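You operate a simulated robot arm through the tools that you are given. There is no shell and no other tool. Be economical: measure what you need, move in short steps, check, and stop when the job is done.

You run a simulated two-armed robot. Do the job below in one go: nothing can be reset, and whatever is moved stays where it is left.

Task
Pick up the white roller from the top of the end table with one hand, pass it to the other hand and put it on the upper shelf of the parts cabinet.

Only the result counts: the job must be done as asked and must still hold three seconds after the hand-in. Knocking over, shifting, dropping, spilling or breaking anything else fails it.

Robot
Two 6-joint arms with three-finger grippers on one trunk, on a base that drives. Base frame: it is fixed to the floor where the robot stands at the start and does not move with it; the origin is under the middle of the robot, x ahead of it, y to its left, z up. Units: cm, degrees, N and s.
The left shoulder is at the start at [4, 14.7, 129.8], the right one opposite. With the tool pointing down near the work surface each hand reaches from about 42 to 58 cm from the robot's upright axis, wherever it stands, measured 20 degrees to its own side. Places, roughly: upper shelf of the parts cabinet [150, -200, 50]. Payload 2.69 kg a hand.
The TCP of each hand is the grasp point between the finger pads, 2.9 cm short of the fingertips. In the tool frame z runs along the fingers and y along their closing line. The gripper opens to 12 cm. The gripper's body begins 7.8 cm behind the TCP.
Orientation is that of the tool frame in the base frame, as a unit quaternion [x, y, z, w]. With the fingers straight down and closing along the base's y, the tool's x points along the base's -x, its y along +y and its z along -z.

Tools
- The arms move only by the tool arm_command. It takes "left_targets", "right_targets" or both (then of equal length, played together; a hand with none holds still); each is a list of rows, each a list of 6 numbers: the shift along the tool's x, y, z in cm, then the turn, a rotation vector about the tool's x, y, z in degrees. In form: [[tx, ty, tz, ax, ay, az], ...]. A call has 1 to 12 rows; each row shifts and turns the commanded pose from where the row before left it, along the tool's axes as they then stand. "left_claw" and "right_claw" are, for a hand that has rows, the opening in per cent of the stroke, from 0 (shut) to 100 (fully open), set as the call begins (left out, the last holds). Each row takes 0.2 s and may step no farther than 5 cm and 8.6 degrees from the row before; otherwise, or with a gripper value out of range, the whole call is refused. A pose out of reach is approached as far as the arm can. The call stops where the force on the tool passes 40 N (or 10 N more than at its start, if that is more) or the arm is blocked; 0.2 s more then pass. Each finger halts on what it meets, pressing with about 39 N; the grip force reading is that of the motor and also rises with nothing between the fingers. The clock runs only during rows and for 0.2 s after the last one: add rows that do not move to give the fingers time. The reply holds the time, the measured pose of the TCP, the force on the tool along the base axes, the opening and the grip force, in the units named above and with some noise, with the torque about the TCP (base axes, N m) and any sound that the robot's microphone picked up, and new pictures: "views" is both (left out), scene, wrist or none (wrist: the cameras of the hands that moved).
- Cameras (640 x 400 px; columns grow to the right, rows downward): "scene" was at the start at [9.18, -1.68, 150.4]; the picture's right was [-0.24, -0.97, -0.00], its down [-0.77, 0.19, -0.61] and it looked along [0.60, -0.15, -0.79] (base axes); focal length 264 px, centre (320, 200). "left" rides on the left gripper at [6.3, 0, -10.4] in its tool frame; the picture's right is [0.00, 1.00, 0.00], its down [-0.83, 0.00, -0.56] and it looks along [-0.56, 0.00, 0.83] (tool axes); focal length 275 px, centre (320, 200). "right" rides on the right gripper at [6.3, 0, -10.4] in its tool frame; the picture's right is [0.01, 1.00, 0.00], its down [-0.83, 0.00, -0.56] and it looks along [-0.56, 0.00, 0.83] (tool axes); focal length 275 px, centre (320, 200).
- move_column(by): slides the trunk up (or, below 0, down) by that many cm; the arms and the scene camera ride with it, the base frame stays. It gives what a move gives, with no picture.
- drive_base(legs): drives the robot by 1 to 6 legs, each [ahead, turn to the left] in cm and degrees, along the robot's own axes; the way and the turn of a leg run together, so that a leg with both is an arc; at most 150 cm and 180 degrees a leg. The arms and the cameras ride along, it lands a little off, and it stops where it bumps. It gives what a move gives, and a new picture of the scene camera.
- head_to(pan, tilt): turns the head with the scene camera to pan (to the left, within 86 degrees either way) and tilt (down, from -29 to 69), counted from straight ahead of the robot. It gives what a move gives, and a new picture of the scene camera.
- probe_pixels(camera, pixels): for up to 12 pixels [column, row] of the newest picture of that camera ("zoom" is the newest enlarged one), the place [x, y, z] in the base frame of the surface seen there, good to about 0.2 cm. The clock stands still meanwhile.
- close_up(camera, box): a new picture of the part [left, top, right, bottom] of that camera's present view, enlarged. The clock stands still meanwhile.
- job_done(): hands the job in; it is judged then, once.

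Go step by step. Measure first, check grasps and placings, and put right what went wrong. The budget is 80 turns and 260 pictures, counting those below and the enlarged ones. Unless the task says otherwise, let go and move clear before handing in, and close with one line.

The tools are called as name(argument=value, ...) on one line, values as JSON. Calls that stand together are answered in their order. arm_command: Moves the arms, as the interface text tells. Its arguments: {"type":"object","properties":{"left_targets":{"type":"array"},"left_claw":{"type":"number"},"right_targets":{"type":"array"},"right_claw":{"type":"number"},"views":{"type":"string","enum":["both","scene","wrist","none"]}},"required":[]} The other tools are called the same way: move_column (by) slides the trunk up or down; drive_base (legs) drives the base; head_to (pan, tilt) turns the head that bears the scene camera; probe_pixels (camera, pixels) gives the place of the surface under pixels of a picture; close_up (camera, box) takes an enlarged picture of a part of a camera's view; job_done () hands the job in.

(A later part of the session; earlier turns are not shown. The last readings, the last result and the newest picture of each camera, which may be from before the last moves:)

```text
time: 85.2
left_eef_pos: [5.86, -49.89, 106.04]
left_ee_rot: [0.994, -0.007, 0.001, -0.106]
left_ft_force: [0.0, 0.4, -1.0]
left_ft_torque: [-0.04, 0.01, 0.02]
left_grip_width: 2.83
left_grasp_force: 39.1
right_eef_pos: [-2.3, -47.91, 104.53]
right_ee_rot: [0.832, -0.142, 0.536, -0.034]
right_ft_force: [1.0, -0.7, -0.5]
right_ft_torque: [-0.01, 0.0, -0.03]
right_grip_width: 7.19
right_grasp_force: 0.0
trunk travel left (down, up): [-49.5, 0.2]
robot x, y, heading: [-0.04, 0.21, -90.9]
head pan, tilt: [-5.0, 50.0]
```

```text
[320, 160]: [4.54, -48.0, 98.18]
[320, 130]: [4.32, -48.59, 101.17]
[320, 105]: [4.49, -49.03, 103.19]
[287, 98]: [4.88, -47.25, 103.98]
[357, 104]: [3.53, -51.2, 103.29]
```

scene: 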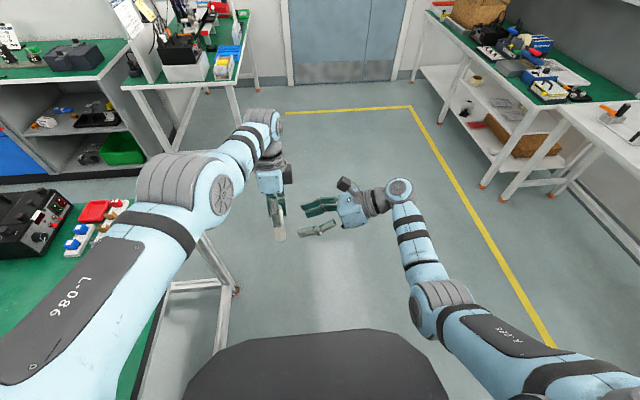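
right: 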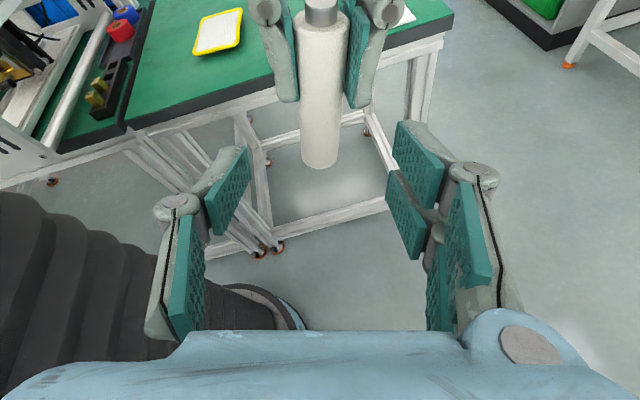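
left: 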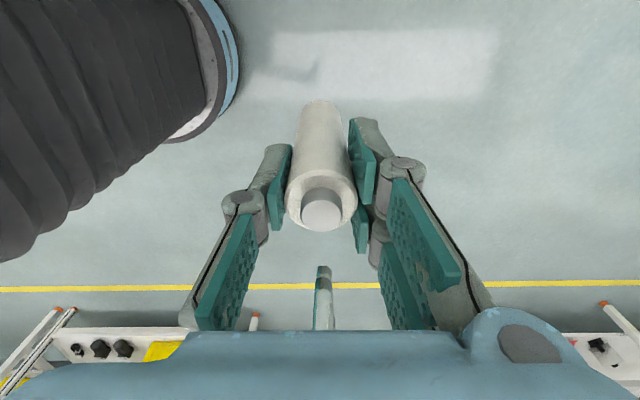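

Distances agree: 9 cm straight along the right tool axis. I'll advance.

arm_command(right_targets=[[-0.1, 0, 3, 0, 0, 0], [-0.1, 0, 3, 0, 0, 0], [-0.1, 0, 3, 0, 0, 0]], views="both")

```text
time: 86.0
left_eef_pos: [5.74, -49.97, 105.96]
left_ee_rot: [0.994, -0.007, 0.001, -0.106]
left_ft_force: [0.2, 0.2, -1.2]
left_ft_torque: [0.01, 0.0, -0.02]
left_grip_width: 2.82
left_grasp_force: 39.1
right_eef_pos: [5.72, -48.73, 100.44]
right_ee_rot: [0.832, -0.143, 0.536, -0.032]
right_ft_force: [0.2, -0.4, 0.4]
right_ft_torque: [-0.02, -0.01, 0.0]
right_grip_width: 7.19
right_grasp_force: 0.0
trunk travel left (down, up): [-49.5, 0.2]
robot x, y, heading: [0.14, -0.22, -90.8]
head pan, tilt: [-5.0, 50.0]
```

scene: 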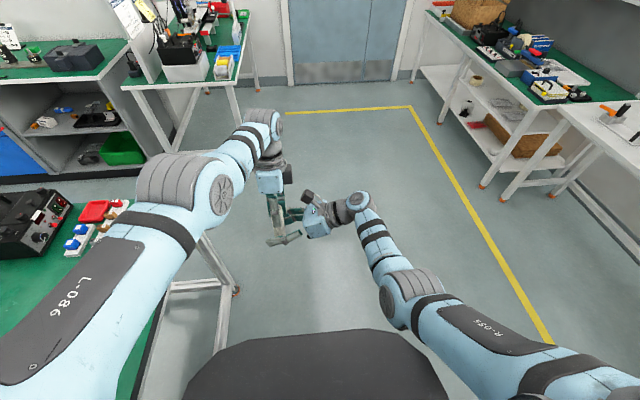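
right: 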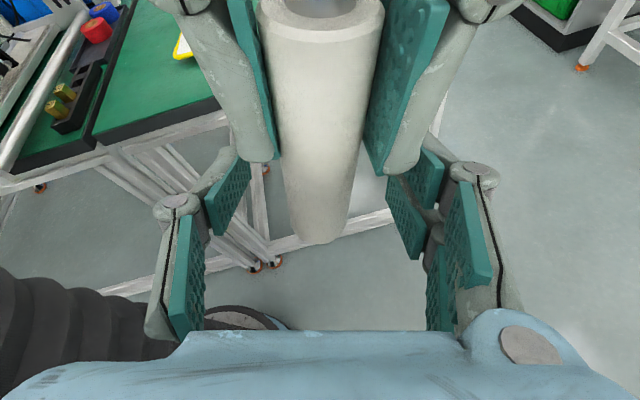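

The right jaws straddle the roller below the left fingertips (left tips at row ~170, roller bottom at row 243). I'll close the right hand.

arm_command(right_targets=[[0, 0, 0, 0, 0, 0], [0, 0, 0, 0, 0, 0], [0, 0, 0, 0, 0, 0], [0, 0, 0, 0, 0, 0]], right_claw=0, views="wrist")

```text
time: 87.0
left_eef_pos: [5.69, -49.95, 106.12]
left_ee_rot: [0.994, -0.006, 0.001, -0.105]
left_ft_force: [-3.2, -5.0, -2.9]
left_ft_torque: [-0.14, 0.06, -0.01]
left_grip_width: 2.81
left_grasp_force: 39.0
right_eef_pos: [5.49, -48.64, 100.43]
right_ee_rot: [0.831, -0.142, 0.536, -0.033]
right_ft_force: [2.8, 4.7, 1.7]
right_ft_torque: [-0.15, 0.08, 0.02]
right_grip_width: 2.79
right_grasp_force: 39.4
trunk travel left (down, up): [-49.5, 0.2]
robot x, y, heading: [-0.12, 0.24, -90.7]
head pan, tilt: [-5.0, 50.0]
```

right: 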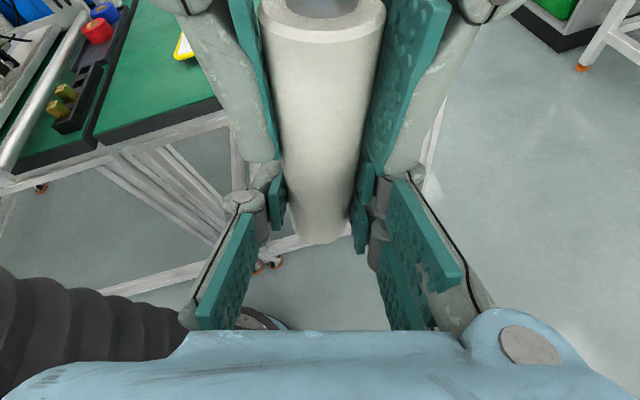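

Both hands hold it (2.8 cm each). I open the left, then withdraw the right along its approach path, which carries the roller sideways out of the left's open jaws.

arm_command(left_targets=[[0, 0, 0, 0, 0, 0], [0, 0, 0, 0, 0, 0], [0, 0, 0, 0, 0, 0], [0, 0, 0, 0, 0, 0]], left_claw=70, views="wrist")

arm_command(right_targets=[[0, 0, -2, 0, 0, 0], [0, 0, -3, 0, 0, 0], [0, 0, -3, 0, 0, 0]], views="both")

```text
time: 88.0
left_eef_pos: [5.74, -49.88, 105.97]
left_ee_rot: [0.994, -0.007, 0.0, -0.106]
left_ft_force: [0.0, 0.2, -1.1]
left_ft_torque: [0.01, 0.03, 0.03]
left_grip_width: 8.4
left_grasp_force: 0.0
right_eef_pos: [5.68, -48.7, 100.32]
right_ee_rot: [0.831, -0.143, 0.536, -0.032]
right_ft_force: [1.0, -1.4, -0.3]
right_ft_torque: [-0.01, -0.02, 0.0]
right_grip_width: 2.76
right_grasp_force: 39.3
trunk travel left (down, up): [-49.5, 0.2]
robot x, y, heading: [0.11, 0.07, -91.1]
head pan, tilt: [-5.0, 50.0]
```

left: 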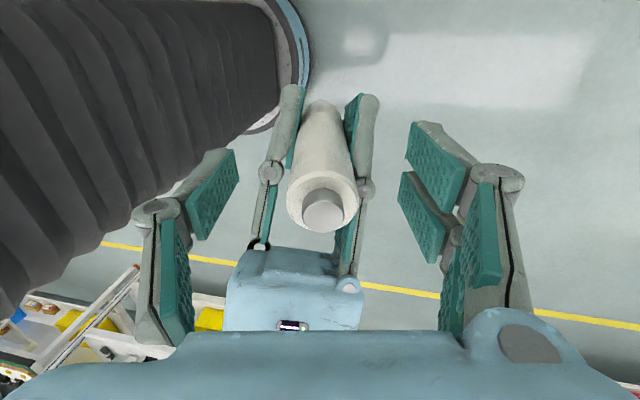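

```text
time: 88.8
left_eef_pos: [5.65, -49.94, 106.08]
left_ee_rot: [0.994, -0.007, 0.001, -0.105]
left_ft_force: [-1.0, -0.1, -0.3]
left_ft_torque: [0.04, 0.01, 0.01]
left_grip_width: 8.43
left_grasp_force: 0.1
right_eef_pos: [-1.91, -47.84, 103.62]
right_ee_rot: [0.832, -0.142, 0.536, -0.033]
right_ft_force: [-0.2, 0.1, -0.4]
right_ft_torque: [0.03, -0.01, -0.03]
right_grip_width: 2.77
right_grasp_force: 38.9
trunk travel left (down, up): [-49.5, 0.2]
robot x, y, heading: [0.1, -0.06, -90.7]
head pan, tilt: [-5.0, 50.0]
```

scene: 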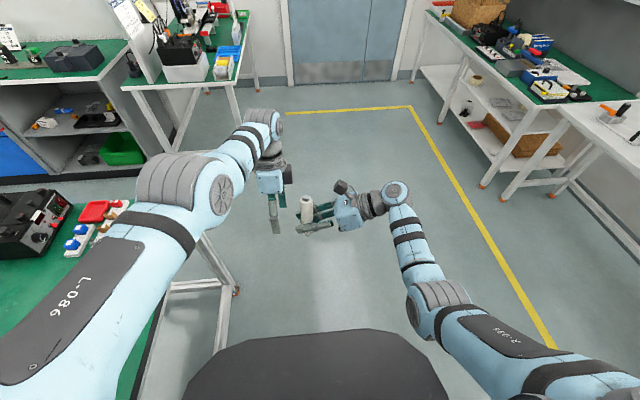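
right: 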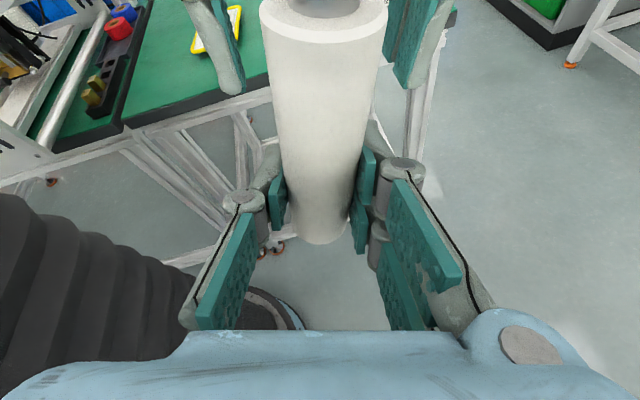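

The handover worked: the right hand holds the roller alone (2.77 cm, 39 N). Next I move the left hand aside, back the right off, and yaw the right tool from pointing left toward pointing forward for placing.

arm_command(right_targets=[[-1.2, 0, -3, 0, 0, 0], [-1.2, 0, -3, 0, 0, 0], [-1.2, 0, -3, 0, 0, 0], [0, 0, 0, -7.06, 1.66, 3.37], [0, 0, 0, -7.06, 1.66, 3.37], [0, 0, 0, -7.06, 1.66, 3.37], [0, 0, 0, -7.06, 1.66, 3.37], [0, 0, 0, -7.06, 1.66, 3.37]], left_targets=[[3, 0, 0, 0, 0, 0], [3, 0, 0, 0, 0, 0], [3, 0, 0, 0, 0, 0], [3, 0, 0, 0, 0, 0], [0, 0, 0, 0, 0, 0], [0, 0, 0, 0, 0, 0], [0, 0, 0, 0, 0, 0], [0, 0, 0, 0, 0, 0]], views="scene")

```text
time: 90.6
left_eef_pos: [17.44, -51.95, 105.7]
left_ee_rot: [0.994, -0.007, 0.001, -0.107]
left_ft_force: [-0.1, 0.4, 0.1]
left_ft_torque: [0.01, -0.02, -0.01]
left_grip_width: 8.41
left_grasp_force: 0.0
left hand out of reach, approached as far as the arm can: row 1, 2, 3
right_eef_pos: [-11.04, -45.93, 104.48]
right_ee_rot: [0.732, -0.418, 0.515, 0.155]
right_ft_force: [-0.4, 0.0, -0.7]
right_ft_torque: [0.01, 0.01, -0.03]
right_grip_width: 2.76
right_grasp_force: 38.9
trunk travel left (down, up): [-49.5, 0.2]
robot x, y, heading: [0.28, 0.33, -90.8]
head pan, tilt: [-5.0, 50.0]
```

scene: 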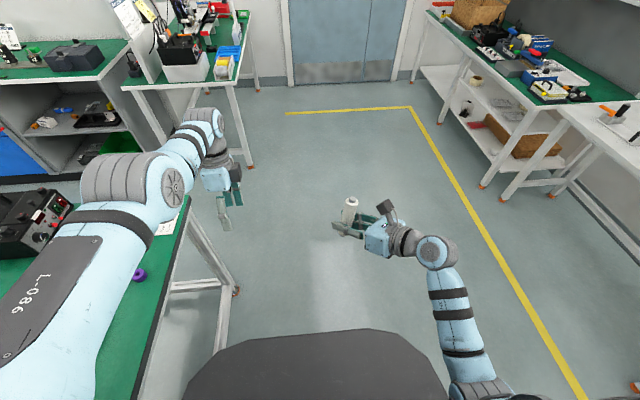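

The yaw works freely. I continue another 40° so the tool points straight ahead.

arm_command(right_targets=[[0, 0, 0, -7.06, 1.63, 3.37], [0, 0, 0, -7.06, 1.63, 3.37], [0, 0, 0, -7.06, 1.63, 3.37], [0, 0, 0, -7.06, 1.63, 3.37], [0, 0, 0, -7.06, 1.63, 3.37]], views="none")

arm_command(right_targets=[[0, 0, 3, 0, 0, 0], [0, 0, 3, 0, 0, 0], [0, 0, 3, 0, 0, 0]], views="scene")

```text
time: 91.8
left_eef_pos: [17.4, -51.97, 105.72]
left_ee_rot: [0.994, -0.007, 0.001, -0.106]
left_ft_force: [-0.7, 0.0, -0.7]
left_ft_torque: [-0.02, 0.0, -0.03]
left_grip_width: 8.43
left_grasp_force: 0.0
right_eef_pos: [-14.08, -45.99, 103.34]
right_ee_rot: [0.593, -0.583, 0.468, 0.297]
right_ft_force: [-1.2, -1.0, -1.9]
right_ft_torque: [-0.06, -0.02, -0.01]
right_grip_width: 2.78
right_grasp_force: 39.2
right hand out of reach, approached as far as the arm can: row 4, 5
trunk travel left (down, up): [-49.5, 0.2]
robot x, y, heading: [-0.09, 0.16, -90.9]
head pan, tilt: [-5.0, 50.0]
```

```text
time: 92.6
left_eef_pos: [17.45, -52.17, 105.69]
left_ee_rot: [0.994, -0.007, 0.001, -0.107]
left_ft_force: [0.0, -0.1, -0.2]
left_ft_torque: [0.04, 0.01, 0.0]
left_grip_width: 8.4
left_grasp_force: 0.1
right_eef_pos: [-11.3, -53.27, 98.92]
right_ee_rot: [-0.592, 0.592, -0.469, -0.281]
right_ft_force: [0.3, 0.0, -0.8]
right_ft_torque: [-0.02, -0.04, -0.02]
right_grip_width: 2.73
right_grasp_force: 38.8
trunk travel left (down, up): [-49.5, 0.2]
robot x, y, heading: [0.23, 0.1, -90.9]
head pan, tilt: [-5.0, 50.0]
```

scene: 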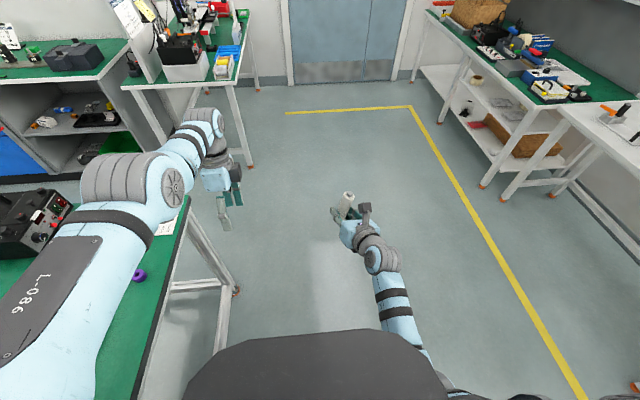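

The right tool now points 14° left of ahead, 24° down. I'll roll it upright (−14°), and probe the floor obstacles ahead to plan the drive.

arm_command(right_targets=[[0, 0, 0, 0, 0, -7], [0, 0, 0, 0, 0, -7]], views="none")

probe_pixels(camera="scene", pixels=[[178, 170], [248, 158], [125, 85], [228, 82], [5, 180], [160, 165], [237, 290], [100, 150], [90, 120], [30, 75], [480, 185], [285, 85]])

head_to(pan=40, tilt=25)

```text
time: 93.2
left_eef_pos: [17.3, -52.1, 105.74]
left_ee_rot: [0.994, -0.008, 0.001, -0.106]
left_ft_force: [-0.4, 0.4, -0.6]
left_ft_torque: [-0.01, 0.01, 0.01]
left_grip_width: 8.42
left_grasp_force: 0.0
right_eef_pos: [-11.4, -53.25, 98.8]
right_ee_rot: [0.661, -0.515, 0.431, 0.336]
right_ft_force: [-0.5, -0.4, -0.3]
right_ft_torque: [-0.01, 0.02, -0.01]
right_grip_width: 2.77
right_grasp_force: 38.9
trunk travel left (down, up): [-49.5, 0.2]
robot x, y, heading: [-0.05, 0.25, -91.1]
head pan, tilt: [-5.0, 50.0]
```

```text
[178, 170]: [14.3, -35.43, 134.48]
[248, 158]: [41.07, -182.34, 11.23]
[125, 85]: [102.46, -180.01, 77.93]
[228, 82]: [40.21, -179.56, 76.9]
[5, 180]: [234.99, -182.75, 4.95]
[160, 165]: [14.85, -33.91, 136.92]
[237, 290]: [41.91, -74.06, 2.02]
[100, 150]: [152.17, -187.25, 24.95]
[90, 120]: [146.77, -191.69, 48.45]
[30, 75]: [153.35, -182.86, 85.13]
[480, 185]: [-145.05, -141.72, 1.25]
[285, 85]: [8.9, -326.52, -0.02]
```

```text
time: 94.3
left_eef_pos: [17.42, -51.91, 105.74]
left_ee_rot: [0.994, -0.007, 0.001, -0.106]
left_ft_force: [-0.5, -0.1, 1.1]
left_ft_torque: [0.04, 0.05, 0.02]
left_grip_width: 8.4
left_grasp_force: 0.1
right_eef_pos: [-11.52, -53.24, 98.91]
right_ee_rot: [0.659, -0.516, 0.43, 0.337]
right_ft_force: [0.4, -0.2, 0.2]
right_ft_torque: [-0.01, -0.02, 0.0]
right_grip_width: 2.75
right_grasp_force: 39.5
trunk travel left (down, up): [-49.5, 0.2]
robot x, y, heading: [0.06, -0.2, -90.7]
head pan, tilt: [40.0, 25.0]
```

scene: 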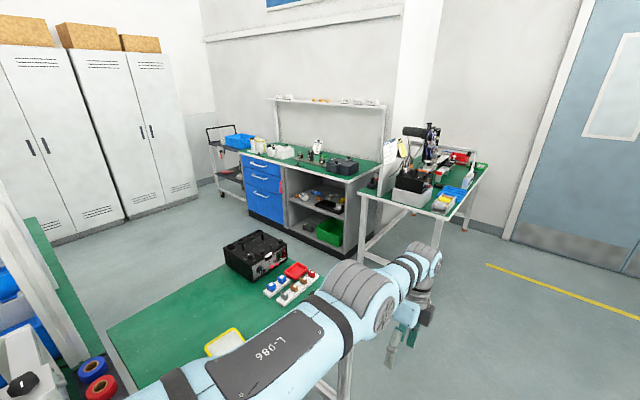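

Bench and cabinet fronts are at y≈-180 and the aisle y -75…-180 is clear. A close look at the shelf contents will help me choose a spot.

close_up(camera="scene", box=[270, 160, 380, 260])

probe_pixels(camera="zoom", pixels=[[100, 200], [215, 225], [330, 255], [420, 300], [250, 200], [320, 215], [150, 160], [440, 160], [440, 100], [130, 90], [470, 330], [280, 260]])

```text
4.00 times, centred on (325, 210) of scene
```

zoom: 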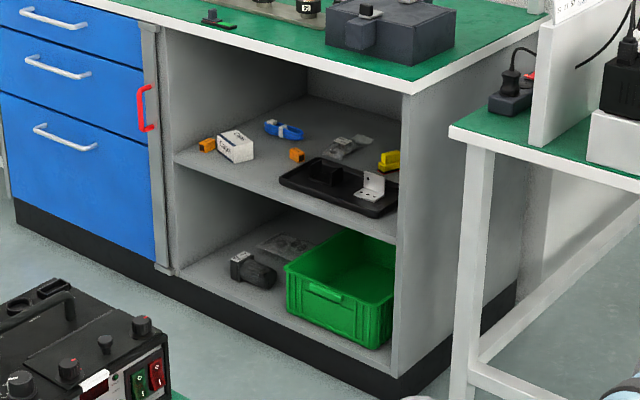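

```text
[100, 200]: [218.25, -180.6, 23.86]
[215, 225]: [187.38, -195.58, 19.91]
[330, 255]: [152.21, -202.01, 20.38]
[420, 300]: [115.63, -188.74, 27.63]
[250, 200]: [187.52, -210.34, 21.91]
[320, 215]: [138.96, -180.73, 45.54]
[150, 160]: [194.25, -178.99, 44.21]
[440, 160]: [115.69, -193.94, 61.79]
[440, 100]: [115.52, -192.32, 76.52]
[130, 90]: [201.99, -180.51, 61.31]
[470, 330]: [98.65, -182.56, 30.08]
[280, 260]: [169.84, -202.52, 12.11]
```

The shelf's free front spot is between the white block (235,145) and the black tray (285,185) in the zoom. I'll probe it.

probe_pixels(camera="zoom", pixels=[[236, 158], [250, 152], [225, 185], [245, 180], [262, 170], [280, 182], [283, 165], [297, 155], [270, 150], [200, 165], [208, 145], [300, 80]])

```text
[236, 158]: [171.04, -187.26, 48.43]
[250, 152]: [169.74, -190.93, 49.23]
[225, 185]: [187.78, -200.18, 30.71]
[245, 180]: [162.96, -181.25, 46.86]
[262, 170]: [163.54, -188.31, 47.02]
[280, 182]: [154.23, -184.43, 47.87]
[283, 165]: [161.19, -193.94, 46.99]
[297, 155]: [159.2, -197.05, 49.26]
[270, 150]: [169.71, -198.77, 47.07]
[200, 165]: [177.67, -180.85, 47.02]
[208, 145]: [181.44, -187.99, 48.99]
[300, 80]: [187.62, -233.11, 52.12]
```

Shelf top is z=47.0, with a free gap x 156–169 near the front, so the target spot is (162.5,-187). I drive into the aisle, turn to face +x and go along it.

drive_base(legs=[[116, 0], [0, 90.8], [150, 0]])

```text
time: 111.2
left_eef_pos: [201.51, -91.77, 105.63]
left_ee_rot: [0.692, 0.714, -0.076, -0.074]
left_ft_force: [0.4, 0.6, -0.9]
left_ft_torque: [0.01, 0.03, 0.0]
left_grip_width: 8.38
left_grasp_force: 0.0
right_eef_pos: [203.86, -120.34, 98.85]
right_ee_rot: [0.829, 0.12, 0.541, -0.078]
right_ft_force: [-0.6, 0.5, -1.4]
right_ft_torque: [0.0, -0.01, 0.0]
right_grip_width: 2.74
right_grasp_force: 39.6
trunk travel left (down, up): [-49.5, 0.2]
robot x, y, heading: [150.35, -111.23, 1.5]
head pan, tilt: [40.0, 25.0]
```

scene: 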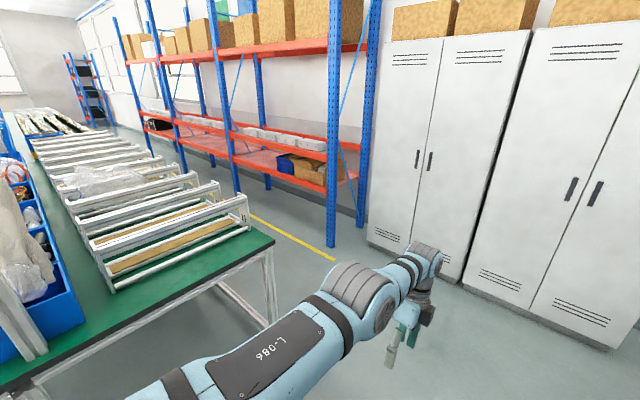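

probe_pixels(camera="scene", pixels=[[430, 230], [380, 240], [490, 250], [332, 230], [250, 280]])

```text
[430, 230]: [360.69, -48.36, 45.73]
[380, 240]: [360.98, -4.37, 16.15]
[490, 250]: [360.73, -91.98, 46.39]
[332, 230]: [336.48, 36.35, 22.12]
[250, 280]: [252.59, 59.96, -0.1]
```

The lockers are far away (x≈360). I drive 24 ahead and turn to face the cabinet.

drive_base(legs=[[24, 0], [0, -91.5]])

head_to(pan=0, tilt=45)

```text
time: 116.9
left_eef_pos: [190.72, -162.88, 105.65]
left_ee_rot: [0.994, -0.013, 0.001, -0.107]
left_ft_force: [0.1, 1.3, -0.1]
left_ft_torque: [0.0, -0.02, -0.01]
left_grip_width: 8.38
left_grasp_force: 0.0
right_eef_pos: [161.81, -163.69, 98.77]
right_ee_rot: [0.657, -0.52, 0.428, 0.339]
right_ft_force: [-0.1, 0.2, -1.0]
right_ft_torque: [0.0, -0.02, 0.0]
right_grip_width: 2.78
right_grasp_force: 39.0
trunk travel left (down, up): [-49.5, 0.2]
robot x, y, heading: [173.68, -110.83, -91.9]
head pan, tilt: [40.0, 25.0]
```

scene: 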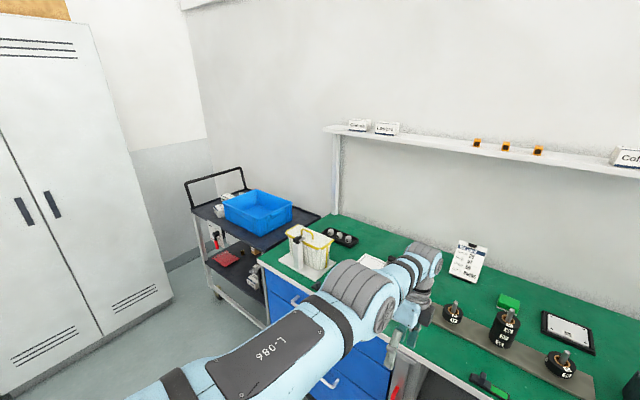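

```text
time: 118.0
left_eef_pos: [190.61, -162.83, 105.74]
left_ee_rot: [0.994, -0.014, 0.001, -0.106]
left_ft_force: [-0.3, 0.7, 0.3]
left_ft_torque: [-0.04, -0.01, 0.02]
left_grip_width: 8.41
left_grasp_force: 0.1
right_eef_pos: [161.91, -163.64, 98.88]
right_ee_rot: [0.657, -0.52, 0.428, 0.339]
right_ft_force: [-0.7, -0.5, -0.4]
right_ft_torque: [-0.01, 0.0, 0.03]
right_grip_width: 2.77
right_grasp_force: 39.5
trunk travel left (down, up): [-49.5, 0.2]
robot x, y, heading: [174.19, -110.69, -91.5]
head pan, tilt: [0.0, 45.0]
```

scene: 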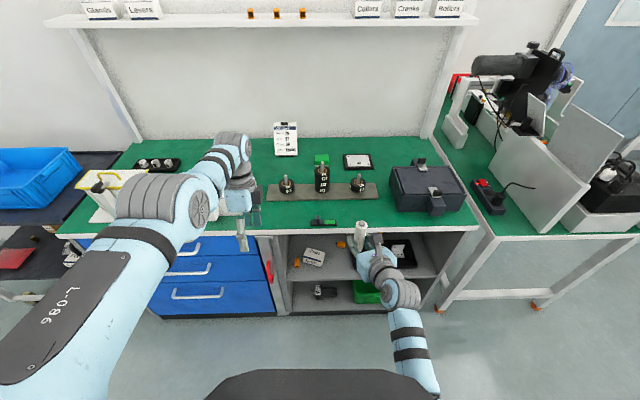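

I'm well lined up: right hand at x 161.9 with the shelf gap behind it. Now I retract the left arm out to its side so it stays clear of the cabinet.

arm_command(left_targets=[[3.5, -3, 0, 0, 0, 0], [3.5, -3, 0, 0, 0, 0], [3.5, -3, 0, 0, 0, 0], [3.5, -3, 0, 0, 0, 0], [3.5, -3, 0, 0, 0, 0], [3.5, -3, 0, 0, 0, 0], [3.5, -3, 0, 0, 0, 0], [3.5, -3, 0, 0, 0, 0]], left_claw=0, views="scene")

```text
time: 119.8
left_eef_pos: [222.57, -155.67, 108.22]
left_ee_rot: [0.994, -0.014, 0.001, -0.107]
left_ft_force: [0.4, 0.5, -0.4]
left_ft_torque: [-0.02, -0.02, 0.02]
left_grip_width: 0.0
left_grasp_force: 28.1
left hand out of reach, approached as far as the arm can: row 1, 2, 3, 4, 5, 6, 7, 8
right_eef_pos: [161.96, -163.55, 98.98]
right_ee_rot: [0.657, -0.519, 0.428, 0.34]
right_ft_force: [0.3, -0.5, 0.0]
right_ft_torque: [0.02, 0.03, -0.02]
right_grip_width: 2.77
right_grasp_force: 39.3
trunk travel left (down, up): [-49.5, 0.2]
robot x, y, heading: [174.24, -110.56, -91.6]
head pan, tilt: [0.0, 45.0]
```

scene: 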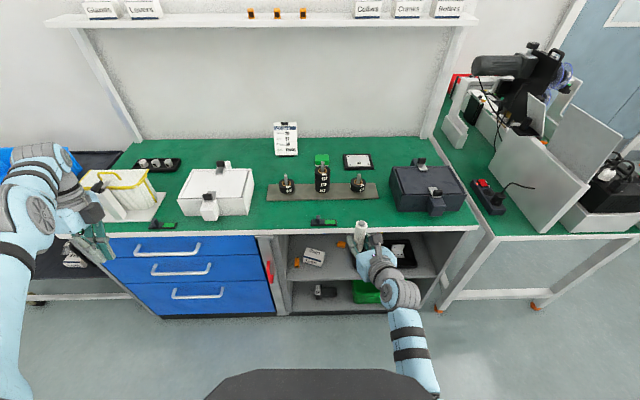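

Left is at f 44, l 50. I pull it further back toward the robot's side.

arm_command(left_targets=[[1, -4, 0, 0, 0, 0], [1, -4, 0, 0, 0, 0], [1, -4, 0, 0, 0, 0], [1, -4, 0, 0, 0, 0], [1, -4, 0, 0, 0, 0], [1, -4, 0, 0, 0, 0], [1, -4, 0, 0, 0, 0]], views="none")

head_to(pan=50, tilt=40)

```text
time: 121.4
left_eef_pos: [240.11, -138.93, 112.39]
left_ee_rot: [0.994, -0.013, -0.001, -0.106]
left_ft_force: [0.0, 0.2, 0.7]
left_ft_torque: [-0.01, 0.02, 0.03]
left_grip_width: 0.0
left_grasp_force: 28.2
left hand out of reach, approached as far as the arm can: row 1, 2, 3, 4, 5, 6, 7
right_eef_pos: [161.91, -163.6, 99.06]
right_ee_rot: [0.656, -0.52, 0.428, 0.34]
right_ft_force: [0.4, -0.2, -1.2]
right_ft_torque: [0.01, 0.01, -0.01]
right_grip_width: 2.77
right_grasp_force: 38.9
trunk travel left (down, up): [-49.5, 0.2]
robot x, y, heading: [173.82, -110.49, -91.8]
head pan, tilt: [0.0, 45.0]
```

```text
time: 122.6
left_eef_pos: [240.01, -139.22, 112.41]
left_ee_rot: [0.994, -0.013, 0.001, -0.107]
left_ft_force: [0.6, -0.5, 0.2]
left_ft_torque: [-0.01, 0.01, -0.01]
left_grip_width: 0.0
left_grasp_force: 28.2
right_eef_pos: [161.97, -163.68, 98.79]
right_ee_rot: [0.657, -0.521, 0.427, 0.339]
right_ft_force: [0.1, -0.9, -0.6]
right_ft_torque: [-0.02, 0.02, 0.02]
right_grip_width: 2.78
right_grasp_force: 39.0
trunk travel left (down, up): [-49.5, 0.2]
robot x, y, heading: [174.14, -110.19, -91.8]
head pan, tilt: [50.0, 40.0]
```

scene: 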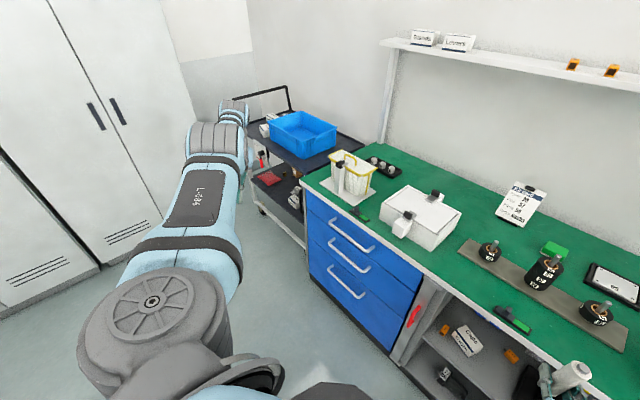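

The left arm is now well to the side. I lower the trunk by 46 cm (TCP to ≈52.9, roller bottom ≈1.8 above shelf height), still in front of the cabinet.

move_column(by=-46)

head_to(pan=-5, tilt=40)

close_up(camera="right", box=[0, 0, 640, 400])

```text
refused: -46 is not a number from -40 to 40
```

```text
time: 123.8
left_eef_pos: [240.01, -139.19, 112.41]
left_ee_rot: [0.994, -0.014, 0.0, -0.107]
left_ft_force: [-0.2, 0.1, -0.5]
left_ft_torque: [-0.02, 0.01, -0.01]
left_grip_width: 0.0
left_grasp_force: 28.4
right_eef_pos: [161.92, -163.61, 98.85]
right_ee_rot: [0.657, -0.52, 0.428, 0.339]
right_ft_force: [-0.8, 0.3, -0.9]
right_ft_torque: [0.01, 0.0, 0.02]
right_grip_width: 2.75
right_grasp_force: 38.8
trunk travel left (down, up): [-49.5, 0.2]
robot x, y, heading: [173.99, -110.52, -91.7]
head pan, tilt: [-5.0, 40.0]
```

scene: 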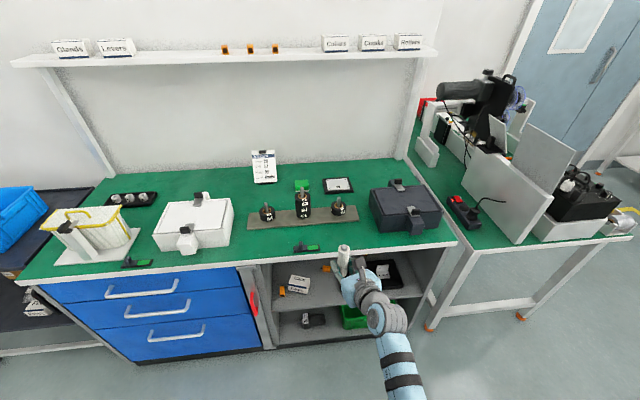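

```text
1.00 times, centred on (320, 200) of right (not enlarged: the box is as wide or as high as the picture)
```

zoom: 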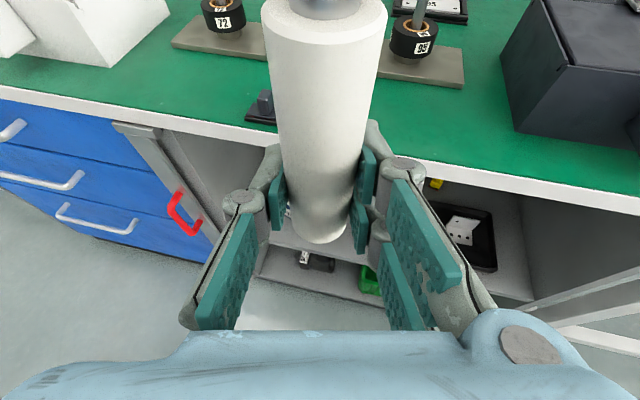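

The column step is limited to 40 cm, so I'll go down in two steps.

move_column(by=-40)

move_column(by=-6)

close_up(camera="right", box=[0, 0, 640, 400])

head_to(pan=-5, tilt=35)

```text
time: 127.0
left_eef_pos: [240.09, -139.11, 77.83]
left_ee_rot: [0.994, -0.014, -0.001, -0.107]
left_ft_force: [0.1, -0.4, -0.2]
left_ft_torque: [-0.04, 0.01, -0.02]
left_grip_width: 0.0
left_grasp_force: 28.7
right_eef_pos: [160.86, -164.24, 71.01]
right_ee_rot: [0.62, -0.495, 0.464, 0.393]
right_ft_force: [0.3, -0.5, -1.4]
right_ft_torque: [0.01, -0.03, 0.02]
right_grip_width: 2.76
right_grasp_force: 39.2
trunk travel left (down, up): [-14.0, 35.7]
robot x, y, heading: [174.52, -110.35, -91.6]
head pan, tilt: [-5.0, 40.0]
stopped: the arm was blocked; the commanded pose is now the measured one
```

```text
time: 128.2
left_eef_pos: [240.06, -139.06, 76.0]
left_ee_rot: [0.994, -0.013, 0.0, -0.106]
left_ft_force: [0.0, -0.9, -0.2]
left_ft_torque: [0.0, -0.02, 0.02]
left_grip_width: 0.03
left_grasp_force: 28.5
right_eef_pos: [160.54, -164.5, 72.43]
right_ee_rot: [0.602, -0.483, 0.48, 0.417]
right_ft_force: [-0.2, -0.3, -0.8]
right_ft_torque: [-0.02, -0.02, -0.04]
right_grip_width: 2.75
right_grasp_force: 39.1
trunk travel left (down, up): [-11.2, 38.6]
robot x, y, heading: [173.85, -110.69, -91.5]
head pan, tilt: [-5.0, 40.0]
stopped: the arm was blocked; the commanded pose is now the measured one
```

```text
1.00 times, centred on (320, 200) of right (not enlarged: the box is as wide or as high as the picture)
```

zoom: 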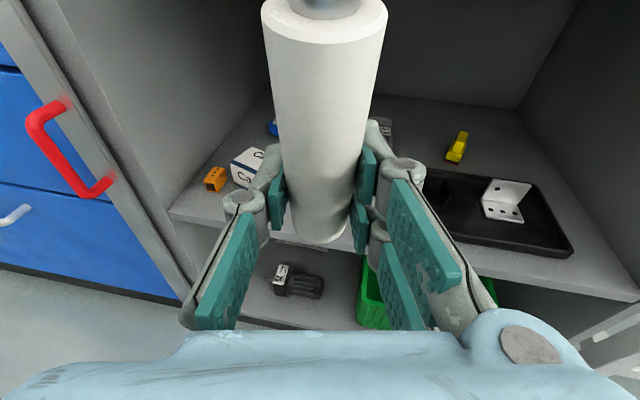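

```text
time: 128.8
left_eef_pos: [240.12, -139.06, 75.97]
left_ee_rot: [0.994, -0.013, 0.001, -0.106]
left_ft_force: [-0.2, -0.9, 0.2]
left_ft_torque: [0.01, 0.04, 0.0]
left_grip_width: 0.0
left_grasp_force: 28.9
right_eef_pos: [160.61, -164.73, 72.49]
right_ee_rot: [0.601, -0.482, 0.482, 0.417]
right_ft_force: [0.6, 0.1, -0.6]
right_ft_torque: [0.02, -0.02, 0.0]
right_grip_width: 2.78
right_grasp_force: 39.3
trunk travel left (down, up): [-11.2, 38.6]
robot x, y, heading: [174.07, -110.76, -91.5]
head pan, tilt: [-5.0, 35.0]
```

scene: 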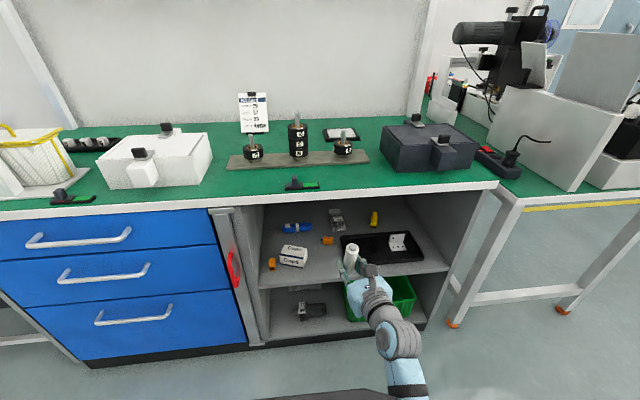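

The column stopped: the right arm was blocked (72.4 rather than 60, tilted), probably its low elbow against the robot's own base. I lift the column a little to unload it and look at the right arm.

move_column(by=6)

head_to(pan=-40, tilt=62)

```text
time: 129.8
left_eef_pos: [240.09, -139.11, 80.03]
left_ee_rot: [0.994, -0.013, 0.0, -0.107]
left_ft_force: [-0.2, 0.8, -0.2]
left_ft_torque: [0.03, -0.04, 0.0]
left_grip_width: 0.0
left_grasp_force: 29.0
right_eef_pos: [160.53, -164.48, 75.78]
right_ee_rot: [0.604, -0.487, 0.477, 0.414]
right_ft_force: [-0.1, 0.8, -0.5]
right_ft_torque: [0.02, 0.04, -0.01]
right_grip_width: 2.78
right_grasp_force: 39.0
trunk travel left (down, up): [-17.2, 32.6]
robot x, y, heading: [173.77, -110.61, -91.9]
head pan, tilt: [-5.0, 35.0]
```

```text
time: 130.8
left_eef_pos: [240.07, -139.14, 80.24]
left_ee_rot: [0.994, -0.014, 0.001, -0.107]
left_ft_force: [-0.1, -0.9, 0.1]
left_ft_torque: [0.06, 0.01, 0.02]
left_grip_width: 0.0
left_grasp_force: 29.1
right_eef_pos: [160.74, -164.58, 76.25]
right_ee_rot: [0.604, -0.486, 0.477, 0.413]
right_ft_force: [0.3, 0.4, -1.0]
right_ft_torque: [0.0, -0.02, -0.04]
right_grip_width: 2.78
right_grasp_force: 39.0
trunk travel left (down, up): [-17.2, 32.6]
robot x, y, heading: [173.87, -110.79, -91.4]
head pan, tilt: [-40.0, 62.0]
```

scene: 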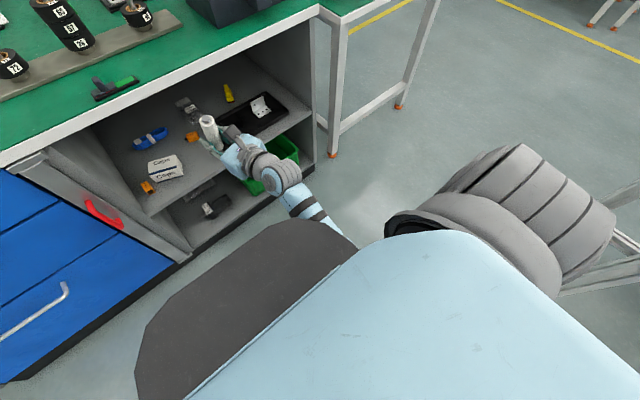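

probe_pixels(camera="scene", pixels=[[250, 290], [300, 235], [190, 340], [330, 228], [315, 208], [270, 175], [420, 225], [500, 190], [450, 260]])

head_to(pan=-70, tilt=69)

```text
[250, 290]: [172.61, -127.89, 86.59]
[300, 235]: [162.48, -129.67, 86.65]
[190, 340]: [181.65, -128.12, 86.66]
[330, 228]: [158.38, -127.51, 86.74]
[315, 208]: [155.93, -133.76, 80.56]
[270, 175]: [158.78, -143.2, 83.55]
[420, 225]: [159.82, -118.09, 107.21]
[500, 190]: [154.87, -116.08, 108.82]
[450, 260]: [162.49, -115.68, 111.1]
```

```text
time: 131.8
left_eef_pos: [240.06, -139.21, 80.22]
left_ee_rot: [0.994, -0.013, 0.0, -0.107]
left_ft_force: [-0.2, 0.2, -0.7]
left_ft_torque: [0.01, 0.0, 0.0]
left_grip_width: 0.0
left_grasp_force: 28.6
right_eef_pos: [160.57, -164.47, 76.21]
right_ee_rot: [0.604, -0.486, 0.477, 0.414]
right_ft_force: [0.0, 0.6, -1.2]
right_ft_torque: [0.0, -0.03, 0.03]
right_grip_width: 2.77
right_grasp_force: 38.8
trunk travel left (down, up): [-17.2, 32.6]
robot x, y, heading: [174.09, -110.65, -91.2]
head pan, tilt: [-70.0, 68.8]
```

scene: 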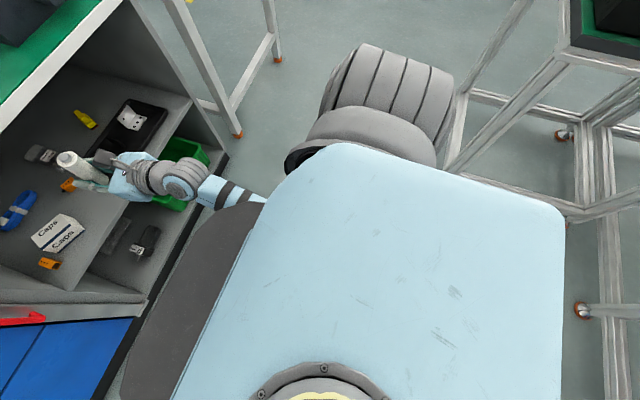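

The right elbow has folded low beside the robot's base, under the chest. Reaching further out and to the right should straighten the arm and lift the elbow, so I'll try that here (staying outside the cabinet) and restore the pitch.

arm_command(right_targets=[[0.2, 2.8, 1.5, 0, 0, 0], [0.2, 2.8, 1.5, 0, 0, 0], [0.2, 2.8, 1.5, 0, 0, 0], [0.2, 2.8, 1.5, 0, 0, 0]], views="scene")

```text
time: 132.8
left_eef_pos: [239.99, -139.19, 80.26]
left_ee_rot: [0.994, -0.013, 0.0, -0.107]
left_ft_force: [-0.2, 0.1, 0.1]
left_ft_torque: [0.0, -0.05, -0.03]
left_grip_width: 0.0
left_grasp_force: 28.2
right_eef_pos: [150.7, -172.77, 76.15]
right_ee_rot: [0.604, -0.486, 0.478, 0.413]
right_ft_force: [0.1, 0.9, -1.2]
right_ft_torque: [0.01, 0.02, -0.04]
right_grip_width: 2.76
right_grasp_force: 39.3
trunk travel left (down, up): [-17.2, 32.6]
robot x, y, heading: [173.97, -110.48, -91.4]
head pan, tilt: [-70.0, 68.8]
```

scene: 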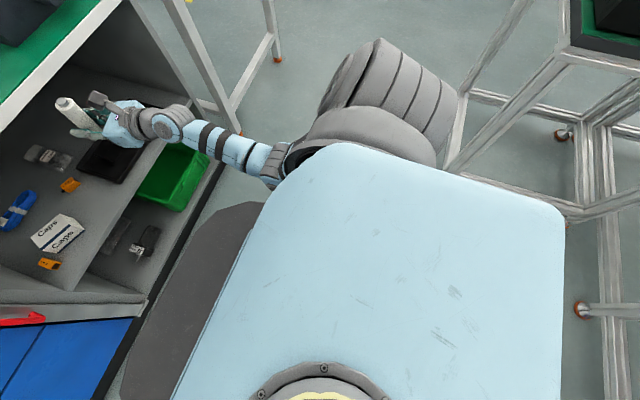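

It moved freely. I'll probe the elbow height.

probe_pixels(camera="scene", pixels=[[272, 165], [240, 148], [205, 135], [170, 122], [60, 300], [10, 60]])

```text
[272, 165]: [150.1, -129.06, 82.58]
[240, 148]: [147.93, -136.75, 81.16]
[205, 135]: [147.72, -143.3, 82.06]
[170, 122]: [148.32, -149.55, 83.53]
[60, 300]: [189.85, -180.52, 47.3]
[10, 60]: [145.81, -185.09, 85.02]
```

The forearm is now level at z≈78 with the elbow 24 cm to the right, clear of the column. I restore the pitch so the roller is upright and lower the trunk carefully.

arm_command(right_targets=[[0, 0, 0, 0, -5.9, 0], [0, 0, 0, 0, -5.9, 0]], views="none")

move_column(by=-9)

move_column(by=-7.5)

head_to(pan=-30, tilt=50)

```text
time: 133.4
left_eef_pos: [239.99, -139.15, 80.38]
left_ee_rot: [0.994, -0.014, 0.0, -0.106]
left_ft_force: [0.0, 0.3, 0.2]
left_ft_torque: [-0.02, -0.02, 0.01]
left_grip_width: 0.01
left_grasp_force: 28.9
right_eef_pos: [150.85, -172.64, 76.3]
right_ee_rot: [0.65, -0.526, 0.413, 0.361]
right_ft_force: [0.2, -0.5, 0.0]
right_ft_torque: [-0.05, 0.01, 0.01]
right_grip_width: 2.76
right_grasp_force: 39.6
trunk travel left (down, up): [-17.2, 32.6]
robot x, y, heading: [173.82, -110.62, -91.7]
head pan, tilt: [-70.0, 68.8]
```

```text
time: 134.6
left_eef_pos: [240.04, -139.11, 71.15]
left_ee_rot: [0.994, -0.013, 0.001, -0.107]
left_ft_force: [0.2, 0.2, 1.0]
left_ft_torque: [0.01, -0.02, -0.02]
left_grip_width: 0.02
left_grasp_force: 28.6
right_eef_pos: [150.86, -172.57, 67.03]
right_ee_rot: [0.65, -0.525, 0.414, 0.362]
right_ft_force: [0.5, 0.0, -0.9]
right_ft_torque: [0.02, 0.01, 0.02]
right_grip_width: 2.77
right_grasp_force: 38.7
trunk travel left (down, up): [-8.2, 41.6]
robot x, y, heading: [174.19, -110.96, -91.7]
head pan, tilt: [-70.0, 68.8]
```

```text
time: 135.8
left_eef_pos: [240.1, -139.21, 63.77]
left_ee_rot: [0.994, -0.013, 0.0, -0.108]
left_ft_force: [0.4, -0.5, -0.1]
left_ft_torque: [0.01, -0.02, -0.02]
left_grip_width: 0.0
left_grasp_force: 29.0
right_eef_pos: [150.74, -172.71, 59.62]
right_ee_rot: [0.65, -0.524, 0.414, 0.361]
right_ft_force: [-0.1, 0.1, -0.6]
right_ft_torque: [0.03, 0.01, 0.0]
right_grip_width: 2.78
right_grasp_force: 38.9
trunk travel left (down, up): [-0.7, 49.1]
robot x, y, heading: [174.1, -110.66, -91.5]
head pan, tilt: [-70.0, 68.8]
```

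```text
time: 136.8
left_eef_pos: [240.11, -139.1, 63.85]
left_ee_rot: [0.994, -0.012, 0.0, -0.106]
left_ft_force: [-0.9, -0.6, -0.1]
left_ft_torque: [-0.02, -0.01, -0.01]
left_grip_width: 0.0
left_grasp_force: 28.3
right_eef_pos: [150.74, -172.62, 59.81]
right_ee_rot: [0.65, -0.526, 0.413, 0.362]
right_ft_force: [0.5, 0.0, -0.1]
right_ft_torque: [-0.01, 0.02, 0.03]
right_grip_width: 2.76
right_grasp_force: 38.9
trunk travel left (down, up): [-0.7, 49.1]
robot x, y, heading: [174.27, -110.56, -91.8]
head pan, tilt: [-30.0, 50.0]
```

scene: 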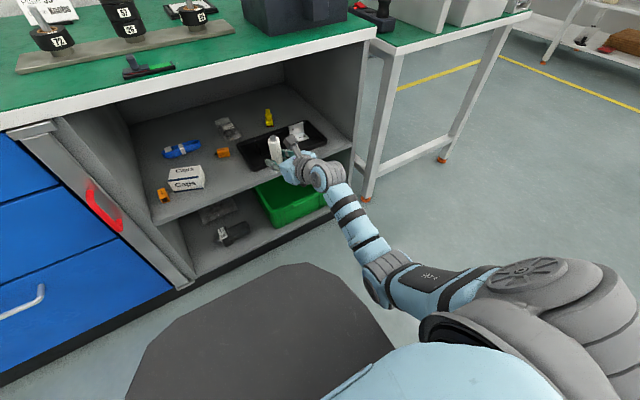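

Clean: TCP is at (150.7,-172.6,59.7), level with the cavity and with no contact. I turn the base left by 9.2° to bring the hand to x≈161, still outside the front edge.

drive_base(legs=[[0, 9.2]])

close_up(camera="right", box=[0, 0, 640, 400])

```text
time: 137.9
left_eef_pos: [243.77, -128.22, 63.78]
left_ee_rot: [0.992, 0.065, -0.009, -0.107]
left_ft_force: [0.2, -0.7, 0.6]
left_ft_torque: [-0.03, 0.03, 0.01]
left_grip_width: 0.0
left_grasp_force: 28.5
right_eef_pos: [160.84, -175.53, 59.78]
right_ee_rot: [0.69, -0.472, 0.44, 0.327]
right_ft_force: [-0.4, 0.2, -0.6]
right_ft_torque: [0.03, 0.0, 0.03]
right_grip_width: 2.75
right_grasp_force: 39.0
trunk travel left (down, up): [-0.7, 49.1]
robot x, y, heading: [173.97, -110.53, -82.3]
head pan, tilt: [-30.0, 50.0]
```

scene: 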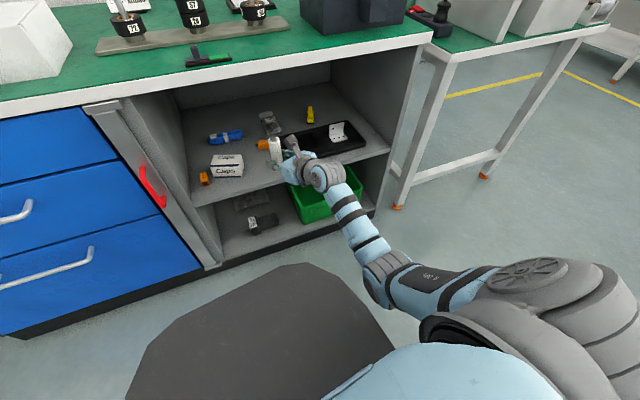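

```text
1.00 times, centred on (320, 200) of right (not enlarged: the box is as wide or as high as the picture)
```

zoom: 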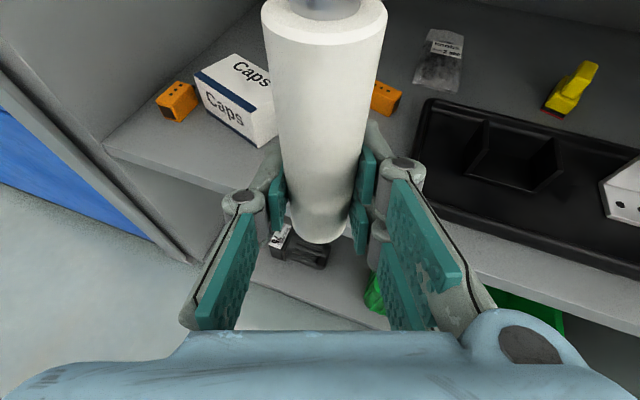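

The roller points at the gap between the Caps box and the tray. I probe their edges, the counter underside and the shelf.

probe_pixels(camera="zoom", pixels=[[272, 100], [274, 145], [255, 145], [385, 105], [415, 150], [402, 210], [430, 102], [270, 165], [390, 140], [240, 60]])

probe_pixels(camera="scene", pixels=[[275, 80], [245, 88], [340, 55], [275, 150], [295, 140]])

```text
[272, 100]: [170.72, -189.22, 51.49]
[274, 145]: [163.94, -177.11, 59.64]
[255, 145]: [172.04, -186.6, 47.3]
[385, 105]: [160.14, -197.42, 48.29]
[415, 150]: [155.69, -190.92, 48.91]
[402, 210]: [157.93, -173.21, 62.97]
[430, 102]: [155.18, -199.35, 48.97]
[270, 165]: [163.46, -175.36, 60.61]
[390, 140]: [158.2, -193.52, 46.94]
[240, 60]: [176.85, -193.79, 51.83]
```

```text
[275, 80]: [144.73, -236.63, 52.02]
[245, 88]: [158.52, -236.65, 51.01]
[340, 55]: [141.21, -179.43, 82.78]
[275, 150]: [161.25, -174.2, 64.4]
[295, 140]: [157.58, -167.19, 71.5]
```

The gap is x 155.8–170.7, and the camera top at z 71.5 is below the counter edge (≈82). I drive 11.4 cm forward into the cavity.

drive_base(legs=[[11.4, 0]])

close_up(camera="right", box=[0, 0, 640, 400])

```text
time: 139.1
left_eef_pos: [245.35, -139.49, 63.8]
left_ee_rot: [0.992, 0.068, -0.008, -0.108]
left_ft_force: [0.1, -0.5, -0.5]
left_ft_torque: [0.06, -0.03, 0.02]
left_grip_width: 0.0
left_grasp_force: 28.6
right_eef_pos: [162.56, -187.0, 59.56]
right_ee_rot: [0.69, -0.471, 0.442, 0.327]
right_ft_force: [0.2, -0.9, -0.6]
right_ft_torque: [0.01, -0.02, 0.05]
right_grip_width: 2.75
right_grasp_force: 39.1
trunk travel left (down, up): [-0.7, 49.1]
robot x, y, heading: [175.28, -122.22, -82.5]
head pan, tilt: [-30.0, 50.0]
```

scene: 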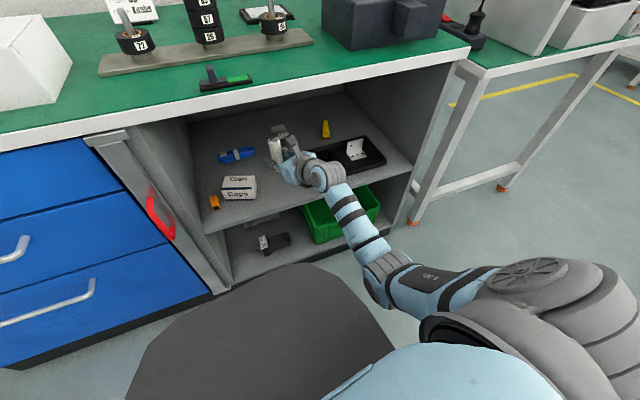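

```text
1.00 times, centred on (320, 200) of right (not enlarged: the box is as wide or as high as the picture)
```

zoom: 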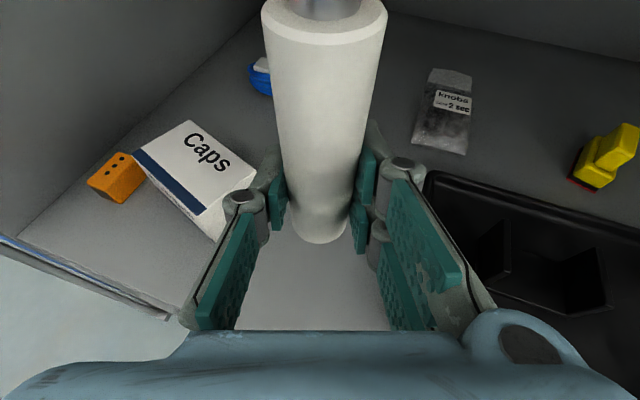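

I'm inside, over the free spot. I correct a 2° roll and lower 7 cm.

arm_command(right_targets=[[0, 0, 0, 0, 0, 2.2], [-2.15, 0, 0.92, 0, 0, 0], [-2.15, 0, 0.92, 0, 0, 0], [-2.15, 0, 0.92, 0, 0, 0]], views="both")

probe_pixels(camera="right", pixels=[[320, 50], [320, 140], [320, 225], [320, 237], [320, 260], [300, 265]])

```text
time: 140.1
left_eef_pos: [245.4, -139.36, 63.8]
left_ee_rot: [0.992, 0.067, -0.008, -0.107]
left_ft_force: [0.3, 0.1, 0.1]
left_ft_torque: [0.01, 0.03, 0.03]
left_grip_width: 0.02
left_grasp_force: 28.6
right_eef_pos: [162.53, -186.73, 52.63]
right_ee_rot: [0.681, -0.484, 0.448, 0.317]
right_ft_force: [0.3, -0.1, 0.4]
right_ft_torque: [0.01, -0.01, 0.0]
right_grip_width: 2.77
right_grasp_force: 38.8
trunk travel left (down, up): [-0.7, 49.1]
robot x, y, heading: [175.68, -121.65, -82.2]
head pan, tilt: [-30.0, 50.0]
```

scene: 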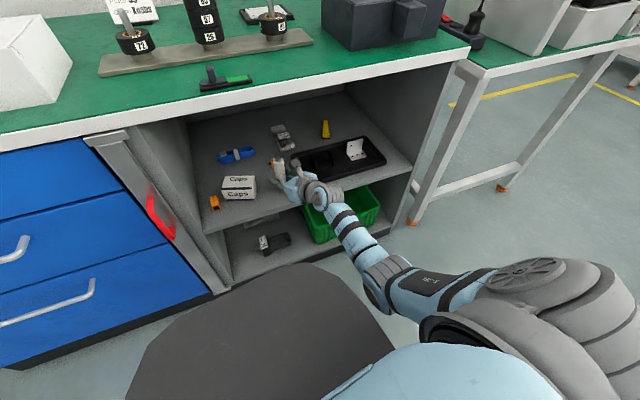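
right: 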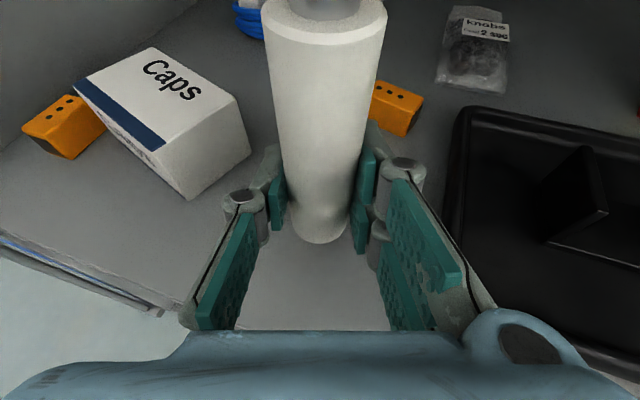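

```text
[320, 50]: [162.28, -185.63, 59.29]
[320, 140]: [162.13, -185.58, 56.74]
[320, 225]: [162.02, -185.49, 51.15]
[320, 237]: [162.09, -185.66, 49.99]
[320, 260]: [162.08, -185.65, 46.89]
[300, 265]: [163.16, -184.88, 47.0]
```

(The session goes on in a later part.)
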